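You operate a simulated robot arm through the tools that you are given. There is no shell and no other tool.

The job below is to be done with a simulated two-armed robot. You get a single attempt, and the scene is never put back.

Task
Put the table leaf up, slide the placemat onto it, add the yellow plate and push the chair in.
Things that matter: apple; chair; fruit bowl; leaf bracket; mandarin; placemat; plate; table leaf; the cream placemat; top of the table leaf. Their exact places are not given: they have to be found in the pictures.

It is judged by the outcome, as a careful person would: the job done as asked, and still so three seconds after it is handed in. It fails if anything else is knocked over, pushed out of place, dropped, spilled or broken.

Robot
Two 7-joint arms with two-finger parallel grippers on one trunk, on a base that drives. Base frame: it is fixed to the floor where the robot stands at the start and does not move with it; the origin is under the middle of the robot, x ahead of it, y to its left, z up. Lengths are in m, angles in degrees, forces in N, time in s.
The left shoulder is at the start at [0.07, 0.163, 0.92], the right one opposite. With the tool pointing down near the work surface each hand reaches from about 0.32 to 0.86 m from the robot's upright axis, wherever it stands, measured 20 degrees to its own side. Places, roughly: apple [-2.75, 2.5, 0.75]; chair [-1, 1, 0.5]; fruit bowl [-2.75, 2.5, 0.75]; leaf bracket [-1.9, 1.7, 0.7]; mandarin [-2.75, 2.5, 0.75]; placemat [-2, 1.75, 0.75]; plate [-2.5, 2, 0.75]; table leaf [-1.8, 1.8, 0.6]; the cream placemat [-2.1, 1.8, 0.8]; top of the table leaf [-1.8, 1.7, 0.6]. Payload 3.43 kg a hand.
The TCP of each hand is the grasp point between the finger pads, 0.034 m short of the fingertips. In the tool frame z runs along the fingers and y along their closing line. Largest opening 0.128 m; finger width 0.024, thickness 0.012; the body of the gripper, 0.048 by 0.13 m, starts 0.096 m behind the TCP.
Orientation is told as [roll, pitch, yaw] about the base's x, y, z axes, in that order, counted from this pose: with the fingers straight down and closing along the base's y, the tool's x points along the base's -x, its y along +y and its z along -z.

Tools
- The arms move only by the tool servo_tool. It takes "left_plan", "right_plan" or both (then of equal length, played together; a hand with none holds still); each is a list of rows, each a list of 3 entries, a list of its own where there are three numbers: the closure, from 0 (fully open) to 1 (shut), then the shift along the tool's x, y, z in mm, then the turn, a rotation vector about the tool's x, y, z in degrees. In form: [[jaw, [dx, dy, dz], [rx, ry, rz]], ...]. A call has 1 to 20 rows; each row is the pose to reach, as a shift and turn from the pose commanded when the call began, along the tool's axes at that moment. Rows are played at 5 a second. More than 0.05 m and 8.6 degrees between two rows, or a gripper value outside its range, and nothing of the call is played. Where a pose cannot be reached the arm comes as near as it can. A force on the tool above 90 N (or 10 N above the force at the start of the call, whichever is more), or a blocked arm, ends the call early, and 0.2 s more pass. The fingers move at their own pace (about 0.153 m/s each) and stop on an object; they squeeze with about 42 N. The grip force told is the motor's: it shows also when the fingers shut on nothing. Time passes only in rows, and 0.2 s behind the last, so rows that repeat a pose let the fingers close. It gives the time, the measured TCP pose, the force on the tool (base axes), the opening and the grip force at its end, in the units of the frame above (readings bear some noise), with the torque about the TCP (base axes, N m) and any sound that the robot's microphone picked up.
- Cameras (640 x 400 px; columns grow to the right, rows downward): "scene" is now at [0.1351, -0.0132, 1.1487]; the picture's right is [-0.16, -0.99, 0.00], its down [-0.56, 0.09, -0.82] and it looks along [0.81, -0.13, -0.57] (base axes); focal length 285 px, centre (320, 200). "left" rides on the left gripper at [0.076, 0.011, -0.16] in its tool frame; the picture's right is [-0.15, 0.99, 0.00], its down [-0.88, -0.13, -0.46] and it looks along [-0.45, -0.07, 0.89] (tool axes); focal length 234 px, centre (320, 200). "right" rides on the right gripper at [0.076, -0.011, -0.16] in its tool frame; the picture's right is [0.15, 0.99, 0.00], its down [-0.88, 0.13, -0.46] and it looks along [-0.45, 0.07, 0.89] (tool axes); focal length 234 px, centre (320, 200).
- get_image(camera): a new picture of that camera. It takes no simulated time.
- slide_trunk(by): slides the trunk up (or, below 0, down) by that many m; the arms and the scene camera ride with it, the base frame stays. It gives what a move gives, with no picture.
- roll_base(legs): drives the robot by 1 to 6 legs, each [ahead, left, turn to the left] in m, m and degrees, along the robot's own axes; the way and the turn of a leg run together, so that a leg with both is an arc; at most 1.5 m and 180 degrees a leg. The arms and the cameras ride along, it lands a little off, and it stops where it bumps. It gives what a move gives.
- head_to(pan, tilt): turns the head with the scene camera to pan (to the left, within 86 degrees either way) and tilt (down, from -29 to 69), counted from straight ahead of the robot. It gives what a move gives.
- point_at(camera, pixels): there is no depth. For up to 12 entries [column, row, z] of the newest picture of that camera ("zoom" is the newest enlarged one), the place [x, y] in the base frame at which the ray of that pixel passes the height z, good to about 0.003 m. It takes no simulated time.
- zoom(camera, box): a new picture of the part [left, top, right, bottom] of that camera's present view, enlarged. It takes no simulated time.
- hand_in(): hands the job in; it is judged then, once.

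Open the grippers and draw the arms clear of the work before you hand the job in, unless the task says otherwise.

The tools are called after "Call:" by a JSON object that holds its "fn" and its "kwargs". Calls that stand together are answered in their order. servo_tool: Moves the arms, as the interface text tells. Its arguments: {"type":"object","properties":{"left_plan":{"type":"array","items":{"type":"array"}},"right_plan":{"type":"array","items":{"type":"array"}}},"required":[]} The other tools are called the same way: slide_trunk (by) slides the trunk up or down; roll_base (legs) drives the base; head_to (pan, tilt) turns the head that bears the scene camera; get_image (camera) takes a picture; point_at (camera, pixels) gives the place at which the rays of pixels pass given heights; zoom (camera, box) takes an enlarged picture of a part of a camera's view; hand_in () hands the job in.

At the start:

```text
time: 0.0
left_ee_pos: [0.5622, 0.2753, 0.737]
left_tool_rot: [0.0, 0.0, 0.0]
left_force: [-0.9, -0.5, -0.1]
left_moment: [0.01, 0.01, 0.01]
left_gripper_width: 0.1279
left_grip_force: 0.0
right_ee_pos: [0.6224, -0.3384, 0.6897]
right_tool_rot: [0.0, 0.0, 0.1]
right_force: [-1.8, -0.1, -0.1]
right_moment: [0.01, 0.01, -0.03]
right_gripper_width: 0.1279
right_grip_force: 0.0
trunk travel left (down, up): [-0.4, 0.54]
robot x, y, heading: [-0.0031, 0.0036, -0.1]
head pan, tilt: [-9.4, 34.7]
```

scene: 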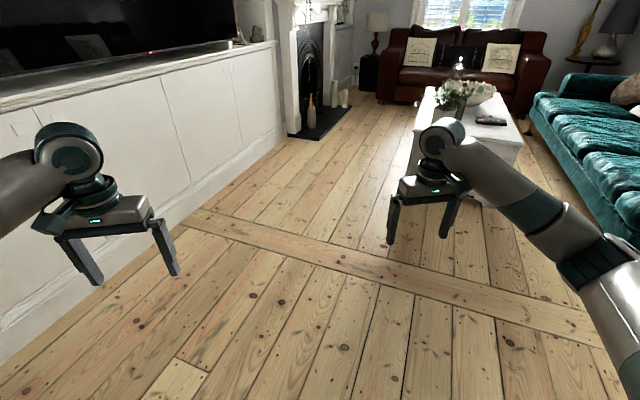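
right: 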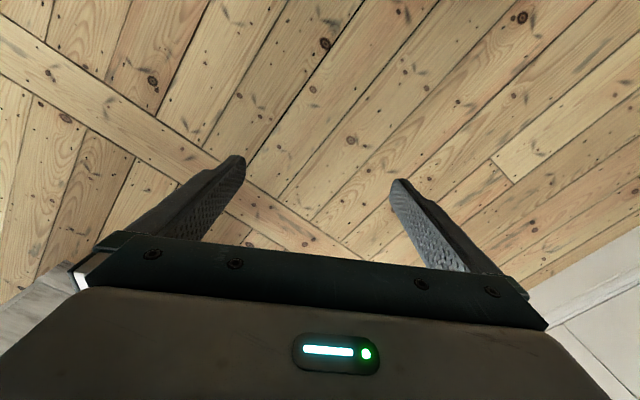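
left: 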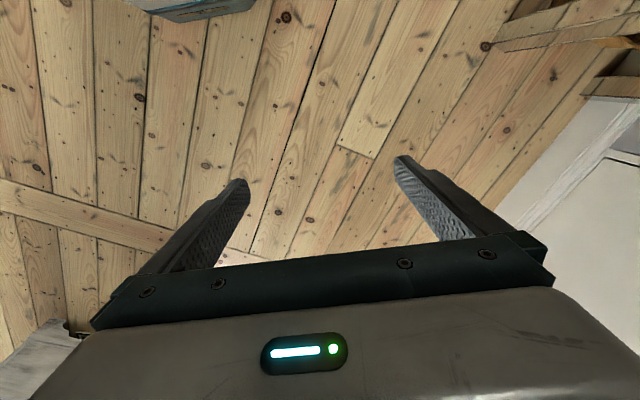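

The pictures show only the living room ahead; the table should be behind-left of the robot. I turn the head left to its limit to look for it.

Call:
{"fn": "head_to", "kwargs": {"pan": 86, "tilt": 20}}

Call:
{"fn": "get_image", "kwargs": {"camera": "scene"}}

```text
time: 1.7
left_ee_pos: [0.562, 0.2754, 0.738]
left_tool_rot: [-0.1, 0.0, -0.1]
left_force: [0.6, -0.4, 0.1]
left_moment: [-0.03, 0.03, 0.02]
left_gripper_width: 0.128
left_grip_force: 0.0
right_ee_pos: [0.6222, -0.3398, 0.6885]
right_tool_rot: [0.1, -0.1, 0.0]
right_force: [0.9, 0.8, -0.5]
right_moment: [-0.01, 0.0, 0.0]
right_gripper_width: 0.128
right_grip_force: 0.0
trunk travel left (down, up): [-0.4, 0.54]
robot x, y, heading: [-0.0046, -0.0001, 0.1]
head pan, tilt: [85.9, 20.0]
```

```text
taken
```

scene: 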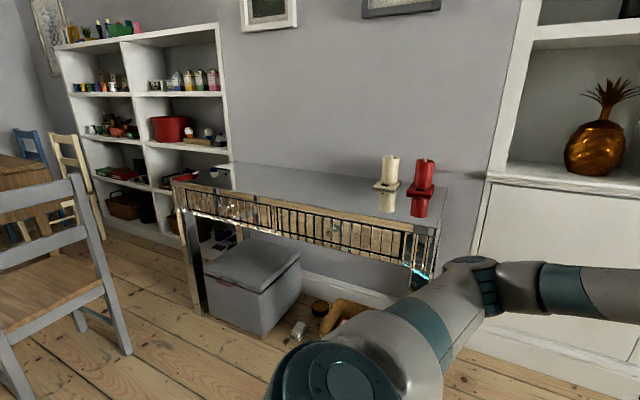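

The picture shows a grey chair at the left, the console table with candles (430,190), and the white cupboard at right. I measure floor points to know the clearances before turning.

Call:
{"fn": "point_at", "kwargs": {"camera": "scene", "pixels": [[203, 314, 0], [260, 335, 0], [300, 290, 0], [125, 352, 0], [20, 395, 0], [175, 185, 0.75], [447, 190, 0.75], [435, 225, 0.75], [340, 330, 0], [298, 330, 0], [480, 345, 0], [75, 180, 0.9]]}}

Call:
{"fn": "head_to", "kwargs": {"pan": 45, "tilt": 35}}

Call:
{"fn": "get_image", "kwargs": {"camera": "scene"}}

```text
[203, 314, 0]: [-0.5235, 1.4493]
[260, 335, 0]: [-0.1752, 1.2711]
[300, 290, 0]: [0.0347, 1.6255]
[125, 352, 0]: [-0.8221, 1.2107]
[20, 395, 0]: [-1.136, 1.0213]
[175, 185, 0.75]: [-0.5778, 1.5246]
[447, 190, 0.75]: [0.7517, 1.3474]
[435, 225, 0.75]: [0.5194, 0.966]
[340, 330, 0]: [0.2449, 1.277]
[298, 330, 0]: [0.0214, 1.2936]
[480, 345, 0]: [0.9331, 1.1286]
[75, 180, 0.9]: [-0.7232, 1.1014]
```

```text
time: 2.8
left_ee_pos: [0.5623, 0.2769, 0.7383]
left_tool_rot: [0.0, 0.0, 0.0]
left_force: [0.0, 0.3, -0.6]
left_moment: [0.0, 0.0, -0.02]
left_gripper_width: 0.1279
left_grip_force: 0.1
right_ee_pos: [0.6226, -0.338, 0.6906]
right_tool_rot: [0.0, 0.0, 0.0]
right_force: [-0.2, 0.0, -0.3]
right_moment: [0.02, 0.02, -0.01]
right_gripper_width: 0.128
right_grip_force: 0.1
trunk travel left (down, up): [-0.4, 0.54]
robot x, y, heading: [-0.0009, -0.001, -0.2]
head pan, tilt: [45.0, 35.0]
```

```text
taken
```

scene: 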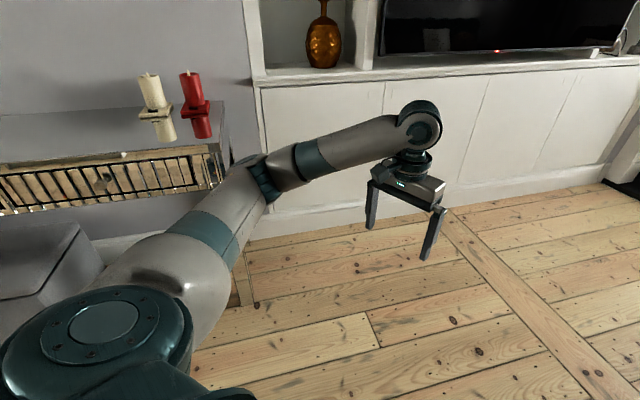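

The arm is seen over open floor with the cupboard base running from (250,238) to (640,175). I measure that line and look further right to pick the safer turning direction.

Call:
{"fn": "point_at", "kwargs": {"camera": "scene", "pixels": [[255, 238, 0], [400, 215, 0], [560, 188, 0], [222, 190, 0.75], [260, 85, 0.9], [390, 78, 0.9], [560, 60, 0.9]]}}

Call:
{"fn": "head_to", "kwargs": {"pan": -86, "tilt": 30}}

Call:
{"fn": "get_image", "kwargs": {"camera": "scene"}}

```text
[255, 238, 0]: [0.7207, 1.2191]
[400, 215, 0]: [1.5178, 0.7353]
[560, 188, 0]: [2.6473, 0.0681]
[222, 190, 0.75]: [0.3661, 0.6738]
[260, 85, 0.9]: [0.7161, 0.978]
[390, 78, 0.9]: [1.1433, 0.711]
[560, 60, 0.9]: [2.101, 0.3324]
```

```text
time: 4.9
left_ee_pos: [0.5624, 0.2752, 0.7387]
left_tool_rot: [0.1, 0.0, 0.0]
left_force: [0.3, 0.4, -0.2]
left_moment: [0.02, 0.0, 0.01]
left_gripper_width: 0.1281
left_grip_force: 0.0
right_ee_pos: [0.6233, -0.3388, 0.6891]
right_tool_rot: [0.0, 0.0, 0.1]
right_force: [0.2, -0.7, 0.2]
right_moment: [0.03, 0.02, 0.0]
right_gripper_width: 0.1276
right_grip_force: 0.0
trunk travel left (down, up): [-0.4, 0.54]
robot x, y, heading: [-0.0019, -0.0002, -0.3]
head pan, tilt: [-85.9, 30.0]
```

```text
taken
```

scene: 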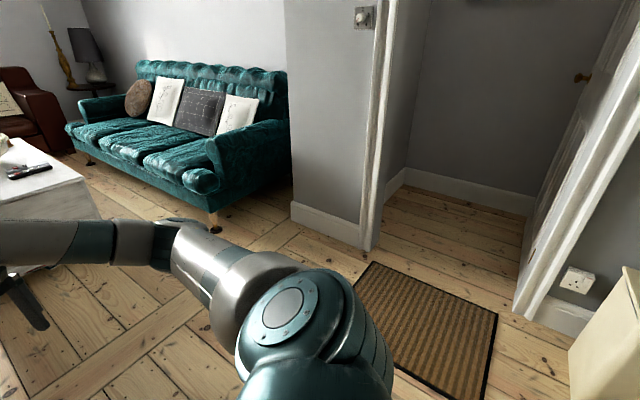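

To the right are the doorway, mat and a chest at (605,340); to the left the console is about 1.0 m away, outside the arms' reach of ~0.78 m. I turn left 90 degrees on the spot and then look toward the table.

Call:
{"fn": "roll_base", "kwargs": {"legs": [[0, 0, 90]]}}

Call:
{"fn": "head_to", "kwargs": {"pan": 45, "tilt": 20}}

Call:
{"fn": "get_image", "kwargs": {"camera": "scene"}}

```text
time: 9.1
left_ee_pos: [-0.2721, 0.5633, 0.7384]
left_tool_rot: [-0.1, -0.1, 89.7]
left_force: [-0.8, -0.2, 0.7]
left_moment: [0.03, 0.0, 0.02]
left_gripper_width: 0.1283
left_grip_force: 0.1
right_ee_pos: [0.3422, 0.621, 0.6896]
right_tool_rot: [-0.1, 0.0, 89.7]
right_force: [-1.3, 0.3, 0.8]
right_moment: [0.02, -0.04, -0.04]
right_gripper_width: 0.1278
right_grip_force: 0.1
trunk travel left (down, up): [-0.4, 0.54]
robot x, y, heading: [0.0018, 0.0008, 89.8]
head pan, tilt: [-85.9, 30.0]
```

```text
time: 11.2
left_ee_pos: [-0.2719, 0.5621, 0.7381]
left_tool_rot: [0.0, 0.0, 89.7]
left_force: [-0.9, 0.5, 0.1]
left_moment: [0.02, -0.01, 0.0]
left_gripper_width: 0.1279
left_grip_force: 0.0
right_ee_pos: [0.3427, 0.6207, 0.6901]
right_tool_rot: [0.0, 0.0, 89.6]
right_force: [0.3, 0.8, 0.3]
right_moment: [0.0, 0.01, -0.02]
right_gripper_width: 0.128
right_grip_force: 0.1
trunk travel left (down, up): [-0.4, 0.54]
robot x, y, heading: [-0.0008, 0.0002, 89.8]
head pan, tilt: [45.0, 20.0]
```

```text
taken
```

scene: 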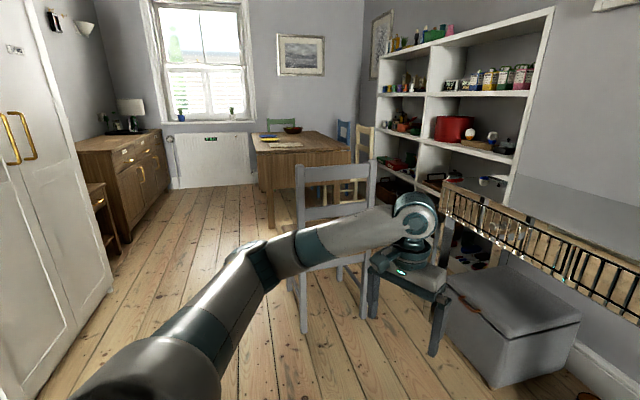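

The table is seen at (300,155) with the leaf hanging towards us and the grey chair before it at (335,200). I enlarge that area and look at the whole scene from a different pan.

Call:
{"fn": "zoom", "kwargs": {"camera": "scene", "box": [200, 90, 400, 215]}}

Call:
{"fn": "point_at", "kwargs": {"camera": "scene", "pixels": [[255, 150, 0.75], [352, 148, 0.75], [272, 228, 0], [305, 332, 0], [368, 318, 0], [297, 165, 0.9], [376, 162, 0.9], [112, 290, 0], [60, 360, 0], [170, 188, 0]]}}

```text
3.20 times, centred on (300, 152) of scene
```

zoom: 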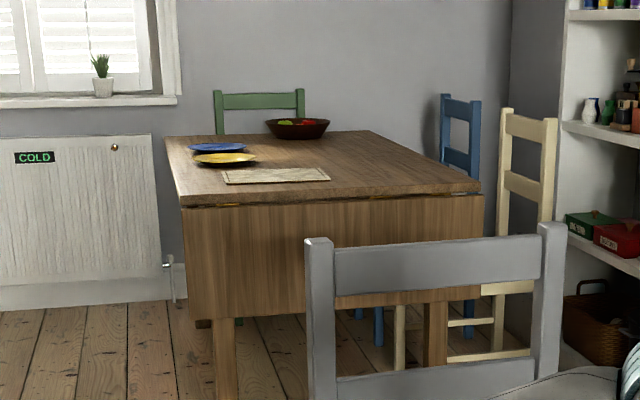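

```text
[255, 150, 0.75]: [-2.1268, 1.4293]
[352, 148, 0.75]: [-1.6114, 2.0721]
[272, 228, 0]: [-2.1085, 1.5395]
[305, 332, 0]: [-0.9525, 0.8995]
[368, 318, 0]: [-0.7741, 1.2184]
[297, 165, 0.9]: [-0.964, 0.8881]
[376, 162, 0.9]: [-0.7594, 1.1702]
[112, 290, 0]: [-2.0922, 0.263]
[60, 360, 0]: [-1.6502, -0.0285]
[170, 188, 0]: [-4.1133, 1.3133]
```

The zoom shows table, hanging leaf with brass hinges, blue and yellow plates (left), cream mat and the fruit bowl, with the grey chair in front. I turn to face the table (heading ~151) and take another picture.

Call:
{"fn": "roll_base", "kwargs": {"legs": [[0, 0, 61]]}}

Call:
{"fn": "head_to", "kwargs": {"pan": 0, "tilt": 20}}

Call:
{"fn": "get_image", "kwargs": {"camera": "scene"}}

```text
time: 14.3
left_ee_pos: [-0.6246, 0.0354, 0.7382]
left_tool_rot: [-0.1, 0.0, 150.6]
left_force: [0.3, -0.2, 0.8]
left_moment: [0.0, 0.05, 0.01]
left_gripper_width: 0.128
left_grip_force: 0.1
right_ee_pos: [-0.3767, 0.6018, 0.6896]
right_tool_rot: [-0.1, -0.1, 150.6]
right_force: [0.3, -0.4, -0.4]
right_moment: [-0.01, -0.02, -0.02]
right_gripper_width: 0.1278
right_grip_force: 0.0
trunk travel left (down, up): [-0.4, 0.54]
robot x, y, heading: [0.0035, 0.0014, 150.6]
head pan, tilt: [45.0, 20.0]
```

```text
time: 15.4
left_ee_pos: [-0.625, 0.0351, 0.7381]
left_tool_rot: [0.1, 0.0, 150.7]
left_force: [0.0, -0.6, -0.4]
left_moment: [-0.02, 0.03, 0.02]
left_gripper_width: 0.1279
left_grip_force: 0.1
right_ee_pos: [-0.3753, 0.6002, 0.6901]
right_tool_rot: [0.0, 0.0, 150.7]
right_force: [-0.3, 0.7, -0.1]
right_moment: [0.0, -0.01, -0.02]
right_gripper_width: 0.128
right_grip_force: 0.0
trunk travel left (down, up): [-0.4, 0.54]
robot x, y, heading: [-0.0003, 0.0004, 150.7]
head pan, tilt: [0.0, 20.0]
```

```text
taken
```

scene: 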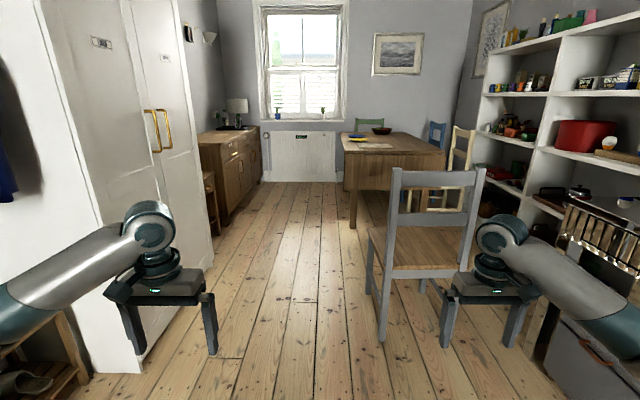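

The view is now along the room: the wardrobe's foot is at (140,372)-(213,265), chair legs at (385,338) and (370,288), table leg at (352,226). I measure these.

Call:
{"fn": "point_at", "kwargs": {"camera": "scene", "pixels": [[140, 372, 0], [213, 263, 0], [385, 339, 0], [370, 290, 0], [446, 346, 0], [352, 226, 0], [392, 172, 0.9], [484, 172, 0.9], [345, 153, 0.75], [445, 153, 0.75], [262, 183, 0], [225, 228, 0]]}}

Call:
{"fn": "zoom", "kwargs": {"camera": "scene", "box": [320, 100, 500, 212]}}

```text
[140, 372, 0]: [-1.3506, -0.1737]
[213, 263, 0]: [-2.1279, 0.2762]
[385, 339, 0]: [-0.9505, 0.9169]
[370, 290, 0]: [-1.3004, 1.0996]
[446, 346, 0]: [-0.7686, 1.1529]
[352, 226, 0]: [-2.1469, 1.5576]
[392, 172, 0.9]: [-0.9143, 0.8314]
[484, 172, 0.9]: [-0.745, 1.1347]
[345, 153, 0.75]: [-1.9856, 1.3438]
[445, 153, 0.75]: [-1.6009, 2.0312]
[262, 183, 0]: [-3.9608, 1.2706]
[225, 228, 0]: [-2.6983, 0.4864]
```

```text
3.56 times, centred on (410, 156) of scene
```

zoom: 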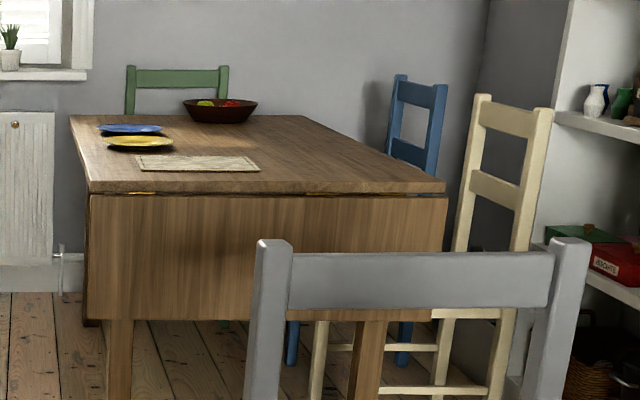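

Table edge lies ~2.39 m ahead, chair occupies lateral 0.28-0.67 to the right, wardrobe ~0.8 m left. I check how far the elbows stick out before driving between chair and wardrobe.

Call:
{"fn": "point_at", "kwargs": {"camera": "scene", "pixels": [[0, 300, 0.85], [30, 280, 0.85], [620, 340, 0.85], [640, 300, 0.85], [150, 222, 0.85], [495, 235, 0.85]]}}

Call:
{"fn": "head_to", "kwargs": {"pan": 40, "tilt": 45}}

Call:
{"fn": "get_image", "kwargs": {"camera": "scene"}}

```text
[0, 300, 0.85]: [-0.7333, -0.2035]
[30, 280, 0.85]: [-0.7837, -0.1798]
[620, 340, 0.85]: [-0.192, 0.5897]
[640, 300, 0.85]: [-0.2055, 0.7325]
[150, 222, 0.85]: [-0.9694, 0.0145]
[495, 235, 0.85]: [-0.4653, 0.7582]
```

```text
time: 16.5
left_ee_pos: [-0.6248, 0.0352, 0.7384]
left_tool_rot: [0.0, 0.0, 150.5]
left_force: [-0.9, 0.5, 0.3]
left_moment: [0.02, 0.04, 0.02]
left_gripper_width: 0.1281
left_grip_force: 0.0
right_ee_pos: [-0.3754, 0.6006, 0.6895]
right_tool_rot: [0.0, 0.0, 150.5]
right_force: [1.0, -0.4, -0.6]
right_moment: [-0.01, 0.02, 0.04]
right_gripper_width: 0.128
right_grip_force: 0.0
trunk travel left (down, up): [-0.4, 0.54]
robot x, y, heading: [0.0015, -0.002, 150.8]
head pan, tilt: [40.0, 45.0]
```

```text
taken
```

scene: 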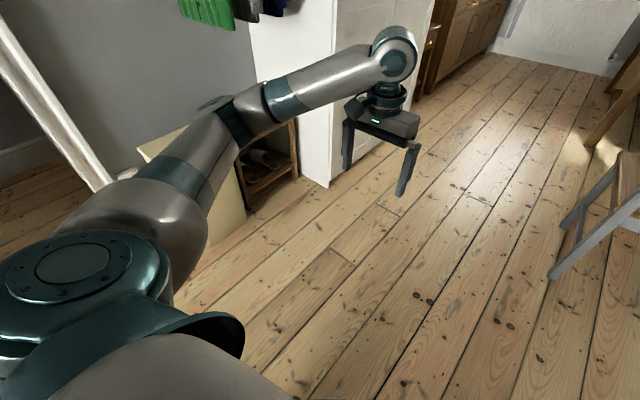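

The left elbow is at (220,120) in this picture, near a shoe rack at (265,170). I measure the elbow's lateral reach and the rack's position.

Call:
{"fn": "point_at", "kwargs": {"camera": "scene", "pixels": [[220, 125, 0.9], [200, 110, 0.9], [220, 125, 0.8], [205, 248, 0], [298, 178, 0], [330, 187, 0], [240, 243, 0], [395, 50, 0.9]]}}

```text
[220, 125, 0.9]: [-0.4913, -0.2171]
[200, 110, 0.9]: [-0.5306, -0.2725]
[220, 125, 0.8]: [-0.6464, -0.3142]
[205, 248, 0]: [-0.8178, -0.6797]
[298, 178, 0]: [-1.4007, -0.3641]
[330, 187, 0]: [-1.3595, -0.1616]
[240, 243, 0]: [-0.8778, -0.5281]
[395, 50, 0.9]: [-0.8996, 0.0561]
```

Elbows span about ±0.49 m, tight between the wardrobe and chair, so I raise the trunk 0.3 m to carry the elbows above the chair back before driving.

Call:
{"fn": "slide_trunk", "kwargs": {"by": 0.3}}

Call:
{"fn": "head_to", "kwargs": {"pan": 0, "tilt": 35}}

Call:
{"fn": "get_image", "kwargs": {"camera": "scene"}}

```text
time: 19.5
left_ee_pos: [-0.6252, 0.0353, 1.0378]
left_tool_rot: [0.0, 0.0, 150.5]
left_force: [0.0, 0.1, 0.5]
left_moment: [-0.03, -0.01, -0.03]
left_gripper_width: 0.128
left_grip_force: 0.0
right_ee_pos: [-0.3767, 0.6019, 0.9905]
right_tool_rot: [0.0, 0.0, 150.6]
right_force: [0.0, -0.7, -0.6]
right_moment: [0.0, -0.05, 0.01]
right_gripper_width: 0.1281
right_grip_force: 0.0
trunk travel left (down, up): [-0.7, 0.24]
robot x, y, heading: [-0.0024, -0.0019, 150.5]
head pan, tilt: [40.0, 45.0]
```

```text
time: 20.6
left_ee_pos: [-0.6257, 0.0354, 1.037]
left_tool_rot: [0.0, 0.0, 150.7]
left_force: [0.0, -0.1, -0.2]
left_moment: [0.01, -0.04, 0.0]
left_gripper_width: 0.128
left_grip_force: 0.0
right_ee_pos: [-0.3759, 0.601, 0.9897]
right_tool_rot: [-0.1, -0.1, 150.6]
right_force: [0.0, -0.2, -0.1]
right_moment: [0.05, -0.01, 0.04]
right_gripper_width: 0.128
right_grip_force: 0.0
trunk travel left (down, up): [-0.7, 0.24]
robot x, y, heading: [-0.0007, -0.0016, 150.9]
head pan, tilt: [0.0, 35.0]
```

```text
taken
```

scene: 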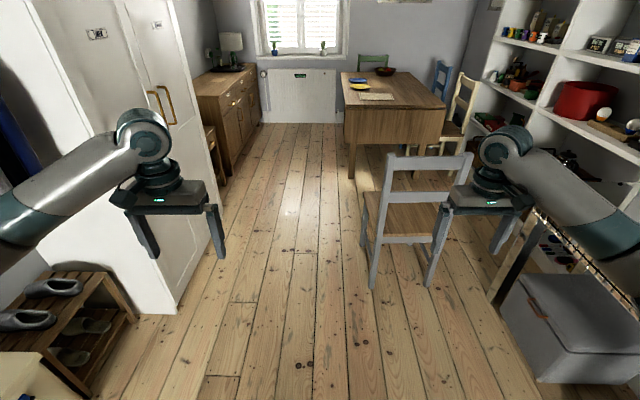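

With the trunk up, I triangulate the chair-back height (corners at (391,156), (473,155)) and recheck table corners at (345,108),(446,108).

Call:
{"fn": "point_at", "kwargs": {"camera": "scene", "pixels": [[391, 156, 0.9], [391, 156, 0.85], [391, 156, 0.8], [473, 155, 0.9], [473, 155, 0.85], [344, 108, 0.75], [446, 108, 0.75], [350, 177, 0], [373, 287, 0], [427, 286, 0], [362, 243, 0], [178, 312, 0]]}}

Call:
{"fn": "zoom", "kwargs": {"camera": "scene", "box": [320, 50, 480, 150]}}

```text
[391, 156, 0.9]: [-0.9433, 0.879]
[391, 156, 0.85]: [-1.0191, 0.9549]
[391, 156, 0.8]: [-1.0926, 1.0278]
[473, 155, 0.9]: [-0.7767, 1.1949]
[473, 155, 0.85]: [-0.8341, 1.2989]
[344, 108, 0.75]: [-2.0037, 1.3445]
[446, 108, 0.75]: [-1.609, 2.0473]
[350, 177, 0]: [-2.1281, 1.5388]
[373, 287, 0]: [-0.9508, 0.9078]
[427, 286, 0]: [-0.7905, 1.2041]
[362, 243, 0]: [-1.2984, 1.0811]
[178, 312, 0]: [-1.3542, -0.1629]
```

```text
4.00 times, centred on (400, 100) of scene
```

zoom: 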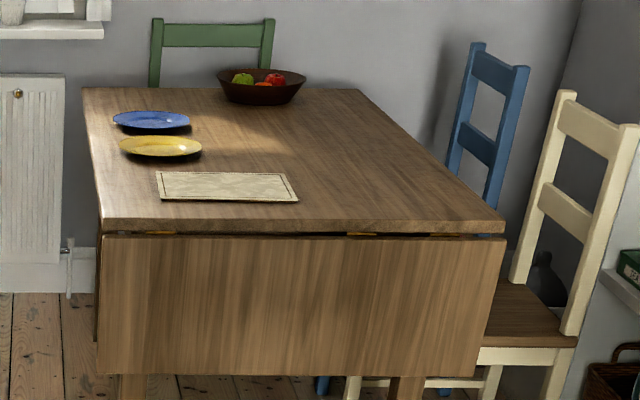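

The table top is at z≈0.75 and the chair-back top at z≈0.88, below my raised hands. I drive 1.2 m ahead while shifting 0.17 m left, passing between wardrobe and chair.

Call:
{"fn": "roll_base", "kwargs": {"legs": [[0.3, 0.17, 0], [0.9, 0, 0]]}}

Call:
{"fn": "get_image", "kwargs": {"camera": "scene"}}

```text
time: 27.1
left_ee_pos: [-1.7475, 0.476, 1.04]
left_tool_rot: [0.6, 0.1, 150.8]
left_force: [0.7, 0.8, 0.3]
left_moment: [0.01, -0.01, 0.02]
left_gripper_width: 0.128
left_grip_force: 0.0
right_ee_pos: [-1.5017, 1.0401, 0.9849]
right_tool_rot: [0.5, 0.2, 150.9]
right_force: [0.0, 0.1, -0.3]
right_moment: [-0.03, -0.02, 0.02]
right_gripper_width: 0.128
right_grip_force: 0.0
trunk travel left (down, up): [-0.7, 0.24]
robot x, y, heading: [-1.12, 0.4301, 150.5]
head pan, tilt: [0.0, 35.0]
```

```text
taken
```

scene: 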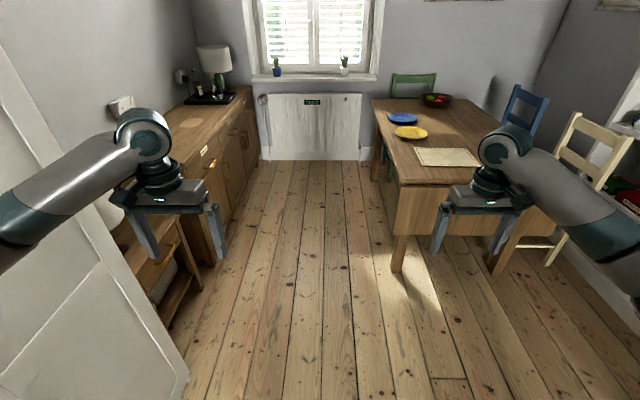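

Past the chair now; the table with mat at (447,157), yellow plate (411,132), blue plate (402,118) and bowl (437,100) are visible. I enlarge the table.

Call:
{"fn": "zoom", "kwargs": {"camera": "scene", "box": [360, 80, 560, 205]}}

Call:
{"fn": "point_at", "kwargs": {"camera": "scene", "pixels": [[400, 184, 0.75], [371, 98, 0.75], [475, 98, 0.75], [395, 272, 0], [188, 378, 0], [205, 262, 0], [170, 325, 0], [225, 232, 0]]}}

```text
3.20 times, centred on (460, 142) of scene
```

zoom: 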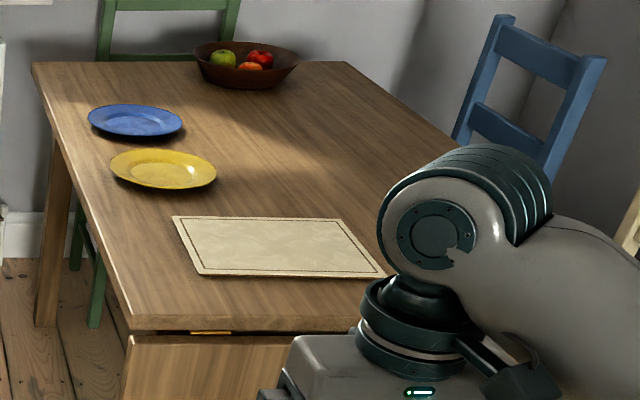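

```text
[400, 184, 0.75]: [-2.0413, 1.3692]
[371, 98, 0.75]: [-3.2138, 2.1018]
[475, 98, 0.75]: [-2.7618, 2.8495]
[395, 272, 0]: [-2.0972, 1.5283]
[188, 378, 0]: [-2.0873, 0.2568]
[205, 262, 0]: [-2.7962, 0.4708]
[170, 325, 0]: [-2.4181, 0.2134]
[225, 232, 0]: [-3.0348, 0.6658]
```

The zoom clearly shows the mat (172,216)-(385,275), yellow plate and bowl. I measure them at the table height.

Call:
{"fn": "point_at", "kwargs": {"camera": "zoom", "pixels": [[172, 216, 0.752], [338, 219, 0.752], [384, 277, 0.752], [201, 276, 0.752], [110, 165, 0.77], [217, 170, 0.77], [163, 148, 0.77], [163, 189, 0.765], [135, 120, 0.77], [246, 70, 0.75], [125, 322, 0.75], [32, 63, 0.75]]}}

```text
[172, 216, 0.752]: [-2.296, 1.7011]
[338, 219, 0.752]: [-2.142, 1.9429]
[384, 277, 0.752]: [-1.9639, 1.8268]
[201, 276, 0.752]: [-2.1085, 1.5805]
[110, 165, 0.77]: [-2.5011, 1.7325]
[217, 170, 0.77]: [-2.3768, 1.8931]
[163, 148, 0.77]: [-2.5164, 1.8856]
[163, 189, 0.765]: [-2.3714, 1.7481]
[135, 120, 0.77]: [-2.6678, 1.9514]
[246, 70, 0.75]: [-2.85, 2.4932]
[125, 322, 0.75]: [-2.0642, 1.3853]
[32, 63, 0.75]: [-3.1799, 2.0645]
```

The plates, mat (lateral 0.36-0.65, 2.61-2.83 ahead) and table corner (2.47 ahead, 0.21 right) are located. I drive along the table's left side, then turn right 90 degrees to face the leaf's left edge, hands staying above table height.

Call:
{"fn": "roll_base", "kwargs": {"legs": [[1.0, 0, 0], [0, 0.2, 0], [0, 0, -90]]}}

Call:
{"fn": "head_to", "kwargs": {"pan": 0, "tilt": 45}}

Call:
{"fn": "get_image", "kwargs": {"camera": "scene"}}

```text
time: 37.4
left_ee_pos: [-2.0707, 1.3629, 1.0394]
left_tool_rot: [0.1, -0.1, 61.0]
left_force: [0.3, 0.0, 0.7]
left_moment: [0.0, 0.02, -0.01]
left_gripper_width: 0.1281
left_grip_force: 0.1
right_ee_pos: [-1.5025, 1.1199, 0.991]
right_tool_rot: [0.0, -0.1, 61.1]
right_force: [-0.5, 0.7, 0.3]
right_moment: [0.0, 0.01, -0.02]
right_gripper_width: 0.128
right_grip_force: 0.0
trunk travel left (down, up): [-0.7, 0.24]
robot x, y, heading: [-2.0976, 0.7363, 61.1]
head pan, tilt: [0.0, 35.0]
```

```text
time: 38.1
left_ee_pos: [-2.0688, 1.3636, 1.0395]
left_tool_rot: [-0.1, -0.1, 61.0]
left_force: [0.6, -1.0, -0.1]
left_moment: [-0.02, 0.0, -0.02]
left_gripper_width: 0.1281
left_grip_force: 0.2
right_ee_pos: [-1.5026, 1.12, 0.9899]
right_tool_rot: [0.0, 0.0, 61.1]
right_force: [-0.5, 0.0, -0.4]
right_moment: [-0.01, 0.01, -0.02]
right_gripper_width: 0.1281
right_grip_force: 0.1
trunk travel left (down, up): [-0.7, 0.24]
robot x, y, heading: [-2.0999, 0.7386, 61.3]
head pan, tilt: [0.0, 45.0]
```

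```text
taken
```

scene: 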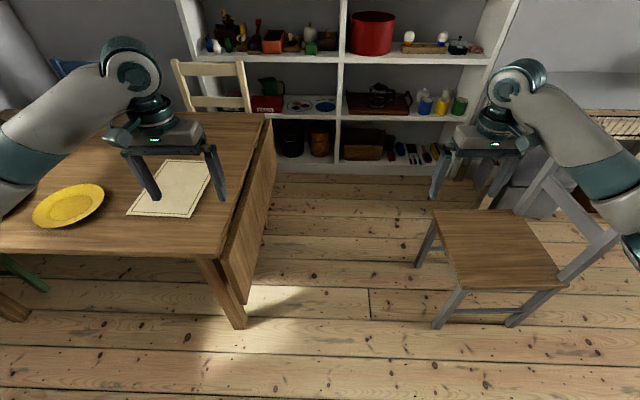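

Now the leaf is seen from its left end with its corner at (210,255), and the chair at (500,260). I enlarge the leaf edge region.

Call:
{"fn": "zoom", "kwargs": {"camera": "scene", "box": [110, 100, 350, 340]}}

Call:
{"fn": "point_at", "kwargs": {"camera": "scene", "pixels": [[208, 256, 0.75], [267, 116, 0.75], [127, 214, 0.752], [184, 217, 0.752], [210, 160, 0.752], [167, 160, 0.752], [242, 327, 0], [435, 327, 0], [515, 325, 0], [418, 265, 0], [33, 205, 0.77], [104, 205, 0.77]]}}

```text
1.67 times, centred on (230, 220) of scene
```

zoom: 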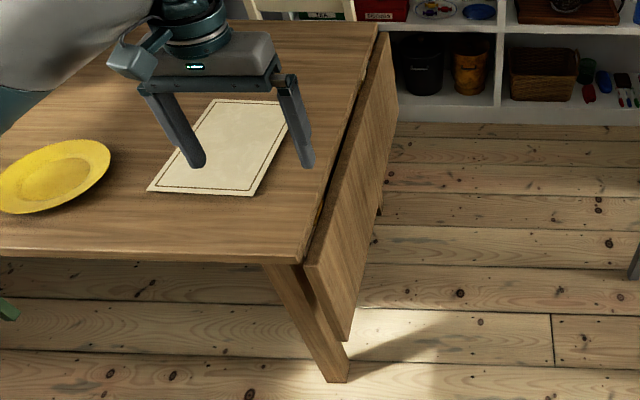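

```text
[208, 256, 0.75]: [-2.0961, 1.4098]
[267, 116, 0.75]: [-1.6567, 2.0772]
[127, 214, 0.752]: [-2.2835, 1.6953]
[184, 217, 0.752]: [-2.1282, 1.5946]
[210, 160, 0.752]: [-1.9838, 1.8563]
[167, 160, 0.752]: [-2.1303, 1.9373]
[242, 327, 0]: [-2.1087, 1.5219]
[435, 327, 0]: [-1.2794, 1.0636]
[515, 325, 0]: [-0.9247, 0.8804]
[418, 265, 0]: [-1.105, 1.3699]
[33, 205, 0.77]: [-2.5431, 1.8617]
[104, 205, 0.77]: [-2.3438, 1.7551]
```

I re-measure the corner positions using the enlarged picture, where the table corner is at (302,262) and the leaf's lower corner at (347,341).

Call:
{"fn": "point_at", "kwargs": {"camera": "zoom", "pixels": [[302, 258, 0.75], [380, 24, 0.75], [305, 266, 0.72], [348, 341, 0.4], [348, 341, 0.45], [392, 35, 0.72], [399, 95, 0.4], [399, 95, 0.45], [148, 190, 0.752], [256, 195, 0.752], [286, 101, 0.752], [213, 100, 0.752]]}}

```text
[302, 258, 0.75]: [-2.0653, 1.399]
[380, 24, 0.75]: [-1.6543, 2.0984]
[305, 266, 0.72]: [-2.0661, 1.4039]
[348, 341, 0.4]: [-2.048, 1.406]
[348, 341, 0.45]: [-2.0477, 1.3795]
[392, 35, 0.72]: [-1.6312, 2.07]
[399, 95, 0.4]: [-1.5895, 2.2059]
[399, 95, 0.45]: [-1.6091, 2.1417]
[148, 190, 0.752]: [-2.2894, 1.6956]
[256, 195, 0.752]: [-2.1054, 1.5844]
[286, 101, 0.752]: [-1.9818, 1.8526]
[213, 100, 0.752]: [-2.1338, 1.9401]
```

Table edge runs at 59.6° from (-2.065,1.399) to (-1.654,2.098), leaf bottom about z≈0.43. I back off 0.13 m so the left hand clears the table before lowering.

Call:
{"fn": "roll_base", "kwargs": {"legs": [[-0.13, 0, 0]]}}

Call:
{"fn": "servo_tool", "kwargs": {"left_plan": [[0, [30, 0, 0], [0, 0, 0]], [0, [60, 0, 0], [0, 0, 0]]]}}

```text
time: 39.4
left_ee_pos: [-2.1324, 1.249, 1.0394]
left_tool_rot: [0.0, -0.1, 61.1]
left_force: [0.0, 0.1, 0.9]
left_moment: [0.0, 0.01, -0.02]
left_gripper_width: 0.1279
left_grip_force: 0.1
right_ee_pos: [-1.5663, 1.0071, 0.9889]
right_tool_rot: [0.0, 0.0, 61.3]
right_force: [-0.1, -0.5, 0.2]
right_moment: [0.01, -0.01, 0.0]
right_gripper_width: 0.128
right_grip_force: 0.1
trunk travel left (down, up): [-0.7, 0.24]
robot x, y, heading: [-2.1593, 0.6213, 61.3]
head pan, tilt: [0.0, 45.0]
```

```text
time: 40.0
left_ee_pos: [-2.1627, 1.1954, 1.0395]
left_tool_rot: [-0.2, -0.2, 61.0]
left_force: [-0.3, -0.6, -0.1]
left_moment: [0.02, -0.01, 0.02]
left_gripper_width: 0.1277
left_grip_force: 0.0
right_ee_pos: [-1.5672, 1.0059, 0.991]
right_tool_rot: [-0.2, -0.1, 61.3]
right_force: [0.1, -0.7, -0.4]
right_moment: [0.01, -0.01, 0.0]
right_gripper_width: 0.128
right_grip_force: 0.0
trunk travel left (down, up): [-0.7, 0.24]
robot x, y, heading: [-2.1638, 0.6276, 61.0]
head pan, tilt: [0.0, 45.0]
```

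The left hand is now 0.22 m clear of the table edge. I lower the trunk 0.4 m.

Call:
{"fn": "slide_trunk", "kwargs": {"by": -0.4}}

Call:
{"fn": "get_image", "kwargs": {"camera": "scene"}}

```text
time: 43.8
left_ee_pos: [-2.161, 1.1973, 0.6392]
left_tool_rot: [-0.1, -0.1, 61.1]
left_force: [-0.5, 0.5, -0.3]
left_moment: [0.02, 0.0, 0.01]
left_gripper_width: 0.128
left_grip_force: 0.0
right_ee_pos: [-1.5664, 1.0079, 0.5907]
right_tool_rot: [0.0, 0.0, 61.4]
right_force: [-0.6, -1.1, 0.8]
right_moment: [-0.02, 0.03, -0.05]
right_gripper_width: 0.1281
right_grip_force: 0.0
trunk travel left (down, up): [-0.3, 0.64]
robot x, y, heading: [-2.1631, 0.6246, 61.1]
head pan, tilt: [0.0, 45.0]
```

```text
taken
```

scene: 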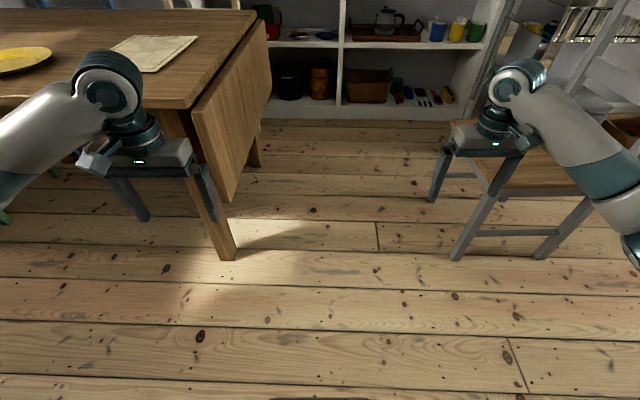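

The left hand hangs beside the table's left end. I pitch it 90 degrees to point horizontally under the table (its camera then looks forward and up), to find the leaf bracket.

Call:
{"fn": "servo_tool", "kwargs": {"left_plan": [[0, [0, 0, 5], [0, -8.2, 0]], [0, [0, 0, 10], [0, -16.4, 0]], [0, [0, 0, 15], [0, -24.6, 0]], [0, [0, 0, 20], [0, -32.8, 0]], [0, [0, 0, 30], [0, -41, 0]], [0, [0, 0, 40], [0, -49.2, 0]], [0, [0, 0, 50], [0, -57.4, 0]], [0, [0, 0, 60], [0, -65.6, 0]], [0, [0, 0, 70], [0, -73.8, 0]], [0, [0, 0, 80], [0, -82, 0]], [0, [0, 0, 90], [0, -90, 0]]]}}

Call:
{"fn": "get_image", "kwargs": {"camera": "left"}}

Call:
{"fn": "get_image", "kwargs": {"camera": "scene"}}

```text
time: 46.2
left_ee_pos: [-2.1621, 1.1964, 0.5508]
left_tool_rot: [-167.0, -89.8, -132.2]
left_force: [-0.4, -0.8, -0.1]
left_moment: [-0.01, -0.03, 0.02]
left_gripper_width: 0.1281
left_grip_force: 0.0
left hand out of reach, approached as far as the arm can: row 4, 5, 6, 7, 8, 9, 10
right_ee_pos: [-1.5674, 1.0078, 0.5901]
right_tool_rot: [0.0, 0.0, 61.3]
right_force: [0.5, 0.0, 0.1]
right_moment: [-0.02, 0.01, -0.02]
right_gripper_width: 0.128
right_grip_force: 0.2
trunk travel left (down, up): [-0.3, 0.64]
robot x, y, heading: [-2.1627, 0.6244, 61.0]
head pan, tilt: [0.0, 45.0]
```

```text
taken
```

left: 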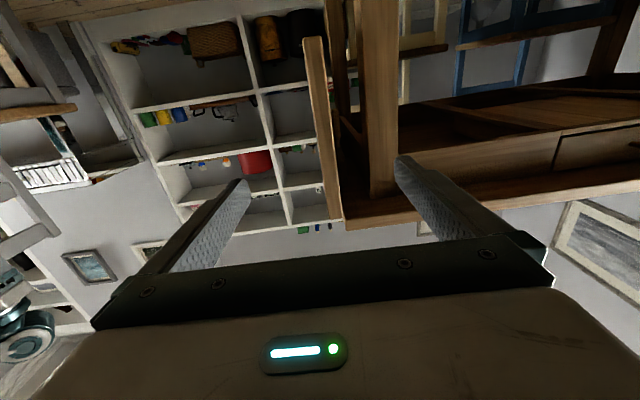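

```text
taken
```

scene: 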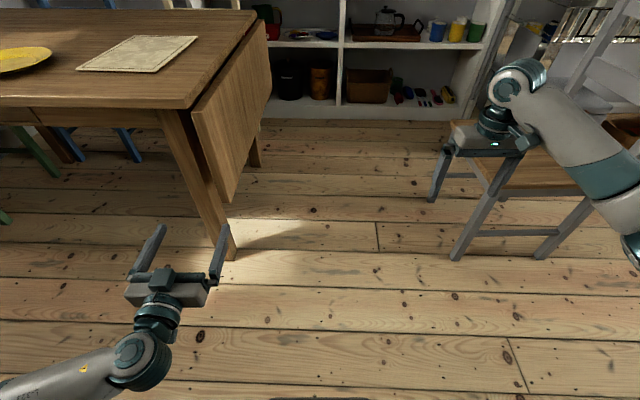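

The upside-down view shows the leaf edge-on at (325,130), table leg at (377,110) and aprons. I enlarge the space between leaf and apron.

Call:
{"fn": "zoom", "kwargs": {"camera": "left", "box": [270, 20, 470, 230]}}

```text
1.90 times, centred on (370, 125) of left
```

zoom: 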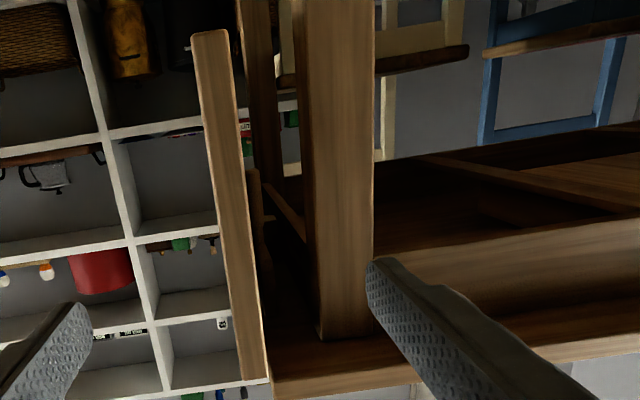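

A dark piece at zoom (258,230) behind the leaf might be the bracket. I advance the left hand 100 mm for a closer look.

Call:
{"fn": "servo_tool", "kwargs": {"left_plan": [[0, [0, 15, 35], [0, 0, 0]], [0, [0, 30, 70], [0, 0, 0]], [0, [0, 40, 100], [0, 0, 0]]]}}

Call:
{"fn": "zoom", "kwargs": {"camera": "left", "box": [220, 20, 480, 200]}}

```text
time: 47.0
left_ee_pos: [-2.1493, 1.3036, 0.5483]
left_tool_rot: [-144.7, -89.9, -154.2]
left_force: [-0.4, -1.1, 0.3]
left_moment: [0.02, -0.04, -0.01]
left_gripper_width: 0.1281
left_grip_force: 0.1
right_ee_pos: [-1.5673, 1.0074, 0.5895]
right_tool_rot: [0.0, 0.0, 61.2]
right_force: [-0.2, -0.1, -0.6]
right_moment: [-0.01, -0.01, -0.01]
right_gripper_width: 0.1279
right_grip_force: 0.1
trunk travel left (down, up): [-0.3, 0.64]
robot x, y, heading: [-2.1608, 0.6231, 61.4]
head pan, tilt: [0.0, 45.0]
```

```text
2.22 times, centred on (350, 110) of left
```

zoom: 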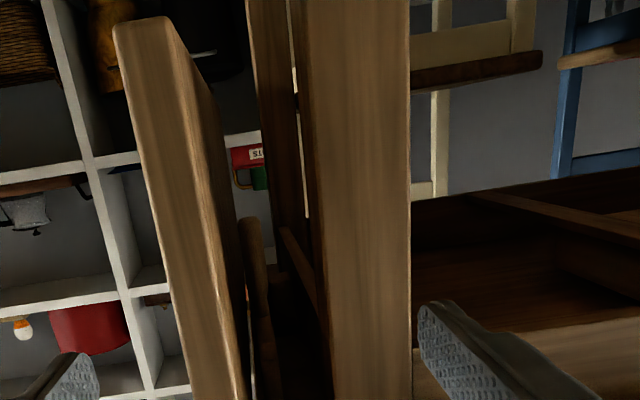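

The zoom shows a thin piece with rounded lower end at (252,225), just behind the leaf: probably the folded bracket. I record its ray for several heights, then move the hand lower to triangulate.

Call:
{"fn": "point_at", "kwargs": {"camera": "zoom", "pixels": [[252, 222, 0.52], [252, 222, 0.55], [252, 222, 0.58], [252, 222, 0.61], [140, 20, 0.43], [114, 25, 0.43], [165, 16, 0.43], [222, 110, 0.43]]}}

Call:
{"fn": "servo_tool", "kwargs": {"left_plan": [[0, [40, -15, 0], [0, 0, 0]], [0, [80, -30, 0], [0, 0, 0]], [0, [120, -40, 0], [0, -6, 0]], [0, [160, -40, 0], [0, -12, 0]], [0, [180, -40, 0], [0, -18, 0]]]}}

Call:
{"fn": "get_image", "kwargs": {"camera": "left"}}

Call:
{"fn": "zoom", "kwargs": {"camera": "left", "box": [220, 20, 480, 200]}}

```text
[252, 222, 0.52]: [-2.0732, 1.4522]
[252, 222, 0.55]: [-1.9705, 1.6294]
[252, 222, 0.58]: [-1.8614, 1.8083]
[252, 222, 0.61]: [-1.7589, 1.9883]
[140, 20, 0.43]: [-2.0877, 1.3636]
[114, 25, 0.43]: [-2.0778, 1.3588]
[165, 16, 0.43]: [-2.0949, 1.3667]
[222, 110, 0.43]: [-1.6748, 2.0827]
```

```text
time: 48.2
left_ee_pos: [-2.112, 1.2854, 0.3688]
left_tool_rot: [-179.8, -71.9, -119.0]
left_force: [-0.8, 0.4, 0.2]
left_moment: [0.03, 0.01, 0.0]
left_gripper_width: 0.1277
left_grip_force: 0.1
right_ee_pos: [-1.567, 1.0072, 0.5898]
right_tool_rot: [-0.1, 0.0, 61.3]
right_force: [0.0, 0.1, 0.5]
right_moment: [-0.01, 0.03, 0.02]
right_gripper_width: 0.1281
right_grip_force: 0.1
trunk travel left (down, up): [-0.3, 0.64]
robot x, y, heading: [-2.1598, 0.6284, 61.1]
head pan, tilt: [0.0, 45.0]
```

```text
taken
```

left: 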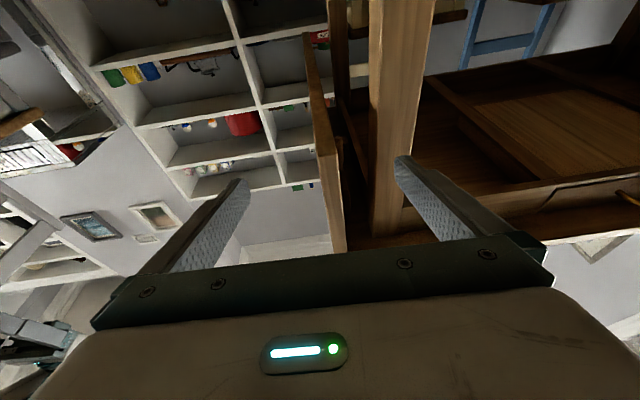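

```text
2.22 times, centred on (350, 110) of left
```

zoom: 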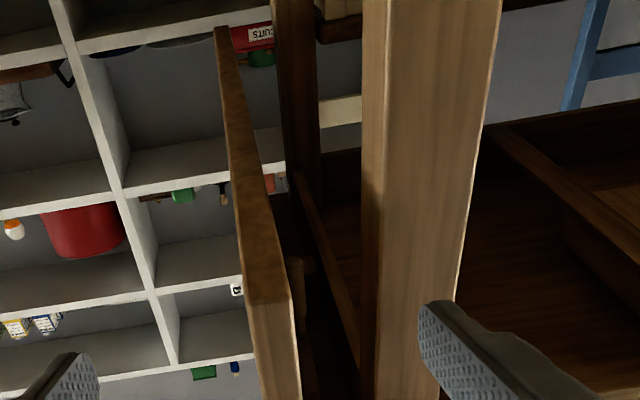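

In the lower view the piece appears at zoom (297,270), joined to the apron. I enlarge it further.

Call:
{"fn": "zoom", "kwargs": {"camera": "left", "box": [310, 90, 390, 190]}}

Call:
{"fn": "point_at", "kwargs": {"camera": "left", "pixels": [[340, 138, 0.52], [340, 138, 0.55], [340, 138, 0.58], [340, 138, 0.61], [340, 138, 0.64]]}}

```text
4.00 times, centred on (350, 140) of left
```

zoom: 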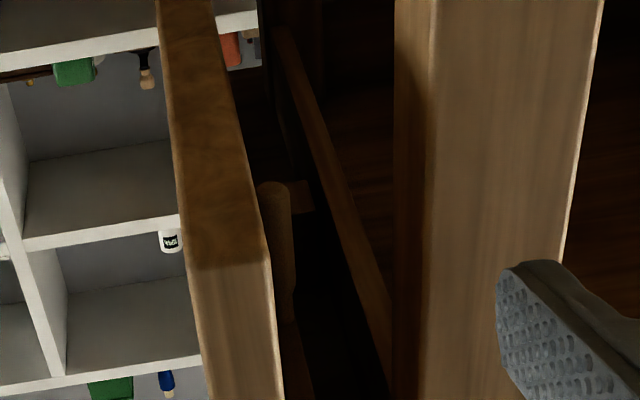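

```text
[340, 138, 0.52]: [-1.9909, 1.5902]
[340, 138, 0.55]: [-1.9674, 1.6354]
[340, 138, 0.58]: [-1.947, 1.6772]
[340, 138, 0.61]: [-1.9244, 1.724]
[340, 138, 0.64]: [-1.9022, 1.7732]
```

Triangulation puts the piece's lower tip at about (-1.968,1.632,0.55). I lower the trunk slightly and tilt the left camera upward closer under the leaf for a clear view of the bracket's shape.

Call:
{"fn": "slide_trunk", "kwargs": {"by": -0.1}}

Call:
{"fn": "servo_tool", "kwargs": {"left_plan": [[0, [0, 0, 30], [0, -6, 0]], [0, [0, 0, 60], [0, -12, 0]], [0, [10, 0, 90], [0, -18, 0]], [0, [20, 0, 110], [0, -24, 0]]]}}

Call:
{"fn": "get_image", "kwargs": {"camera": "left"}}

```text
time: 49.4
left_ee_pos: [-2.1252, 1.2711, 0.4072]
left_tool_rot: [173.0, -62.1, -110.8]
left_force: [-0.9, 0.1, -0.2]
left_moment: [0.03, 0.01, -0.02]
left_gripper_width: 0.1278
left_grip_force: 0.1
right_ee_pos: [-1.5659, 1.0045, 0.5334]
right_tool_rot: [0.4, -0.7, 61.4]
right_force: [-0.9, 0.3, 0.4]
right_moment: [-0.07, -0.07, 0.03]
right_gripper_width: 0.128
right_grip_force: 0.1
trunk travel left (down, up): [-0.231, 0.709]
robot x, y, heading: [-2.1602, 0.6234, 61.7]
head pan, tilt: [0.0, 45.0]
stopped: the arm was blocked; the commanded pose is now the measured one
```

```text
time: 50.4
left_ee_pos: [-2.0767, 1.3714, 0.4189]
left_tool_rot: [176.2, -38.9, -114.8]
left_force: [-1.0, -0.4, 0.3]
left_moment: [0.0, 0.03, 0.0]
left_gripper_width: 0.1281
left_grip_force: 0.1
right_ee_pos: [-1.5669, 1.0075, 0.5209]
right_tool_rot: [0.0, 0.0, 61.3]
right_force: [0.3, 0.0, -0.4]
right_moment: [0.0, -0.05, -0.02]
right_gripper_width: 0.128
right_grip_force: 0.1
trunk travel left (down, up): [-0.231, 0.709]
robot x, y, heading: [-2.1608, 0.625, 61.2]
head pan, tilt: [0.0, 45.0]
```

```text
taken
```

left: 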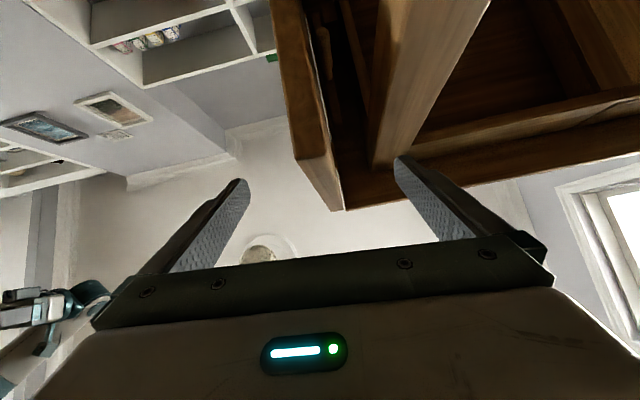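

The trunk stopped early (an arm was blocked), so I won't go lower. The left camera now looks up along the leaf; I enlarge the region between leaf and leg.

Call:
{"fn": "zoom", "kwargs": {"camera": "left", "box": [270, 0, 430, 110]}}

Call:
{"fn": "get_image", "kwargs": {"camera": "scene"}}

```text
3.64 times, centred on (350, 55) of left
```

zoom: 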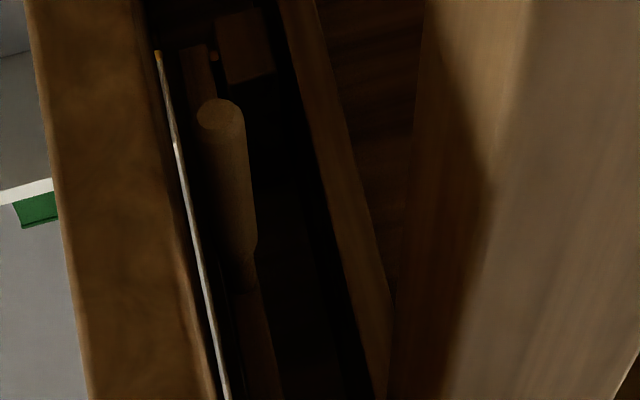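

```text
taken
```

scene: 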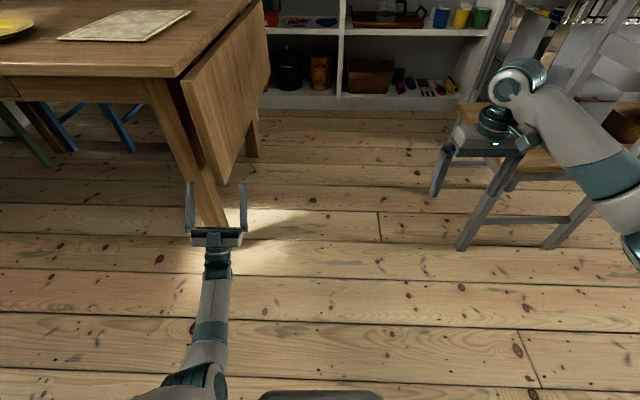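

The bracket is a bar under the top along the edge, with a peg handle hanging down at lateral ~0.41 (peg tip z≈0.55). I draw the left hand back from the leaf corner to level, in preparation for moving the base to a better working stance.

Call:
{"fn": "servo_tool", "kwargs": {"left_plan": [[0, [0, 0, -45], [0, 0, 0]], [0, [-10, 0, -80], [0, 5, 0]], [0, [-40, -30, -85], [0, 13, 0]], [0, [-75, -60, -85], [0, 21, 0]], [0, [-110, -90, -82], [0, 29, 0]], [0, [-145, -120, -80], [0, 37, 0]], [0, [-176, -143, -78], [0, 45, 0]], [0, [-176, -143, -78], [0, 51, 0]]]}}

Call:
{"fn": "get_image", "kwargs": {"camera": "scene"}}

```text
time: 52.4
left_ee_pos: [-2.0349, 1.1658, 0.4924]
left_tool_rot: [122.1, -80.6, -60.5]
left_force: [0.1, -0.2, 0.3]
left_moment: [-0.02, -0.01, 0.02]
left_gripper_width: 0.1277
left_grip_force: 0.0
right_ee_pos: [-1.5667, 1.0055, 0.5198]
right_tool_rot: [-0.1, -0.1, 61.4]
right_force: [0.4, -0.7, 0.2]
right_moment: [0.04, 0.0, -0.02]
right_gripper_width: 0.1281
right_grip_force: 0.1
trunk travel left (down, up): [-0.231, 0.709]
robot x, y, heading: [-2.1594, 0.6242, 61.2]
head pan, tilt: [0.0, 45.0]
stopped in row 8 (left hand): the arm was blocked; the commanded pose is now the measured one
```

```text
taken
```

scene: 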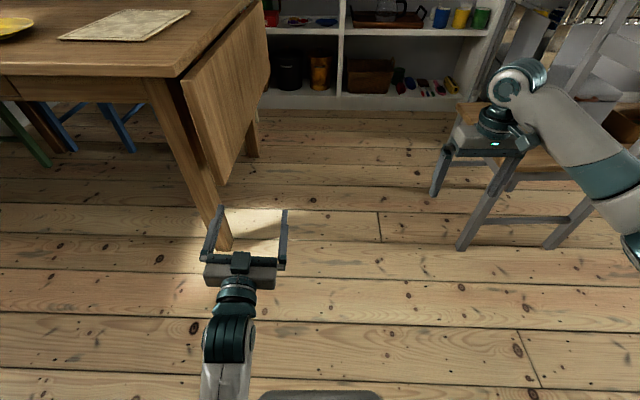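

Left hand is level at z≈0.49 and 0.17 m off the leaf. I raise the trunk 0.1 m, then shift the base ahead 0.18 / right 0.135 and turn left 28 degrees to stand diagonally before the leaf's corner.

Call:
{"fn": "slide_trunk", "kwargs": {"by": 0.1}}

Call:
{"fn": "roll_base", "kwargs": {"legs": [[0.18, -0.135, 0], [0, 0, 28.4]]}}

Call:
{"fn": "get_image", "kwargs": {"camera": "scene"}}

```text
time: 53.7
left_ee_pos: [-2.0357, 1.1659, 0.5934]
left_tool_rot: [121.0, -80.9, -59.3]
left_force: [-0.3, 0.1, 0.4]
left_moment: [-0.03, 0.04, 0.01]
left_gripper_width: 0.1284
left_grip_force: 0.0
right_ee_pos: [-1.5665, 1.0092, 0.6221]
right_tool_rot: [-0.1, 0.2, 61.4]
right_force: [0.9, 0.5, -0.4]
right_moment: [0.01, -0.04, -0.02]
right_gripper_width: 0.1278
right_grip_force: 0.1
trunk travel left (down, up): [-0.331, 0.609]
robot x, y, heading: [-2.1685, 0.6253, 61.3]
head pan, tilt: [0.0, 45.0]
```

```text
time: 56.9
left_ee_pos: [-2.1064, 1.2564, 0.5928]
left_tool_rot: [121.5, -80.7, -31.1]
left_force: [-0.4, -0.1, -0.7]
left_moment: [0.03, 0.01, 0.01]
left_gripper_width: 0.1279
left_grip_force: 0.1
right_ee_pos: [-1.6202, 1.3413, 0.6214]
right_tool_rot: [-0.1, 0.0, 89.9]
right_force: [-0.1, -0.7, 0.0]
right_moment: [-0.04, 0.0, 0.0]
right_gripper_width: 0.1281
right_grip_force: 0.2
trunk travel left (down, up): [-0.331, 0.609]
robot x, y, heading: [-1.9633, 0.7197, 89.9]
head pan, tilt: [0.0, 45.0]
```

```text
taken
```

scene: 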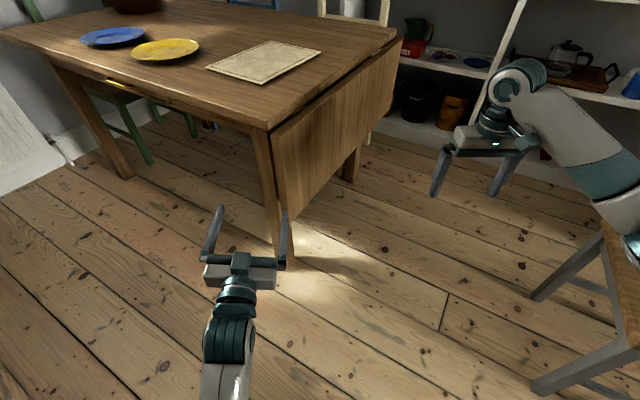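

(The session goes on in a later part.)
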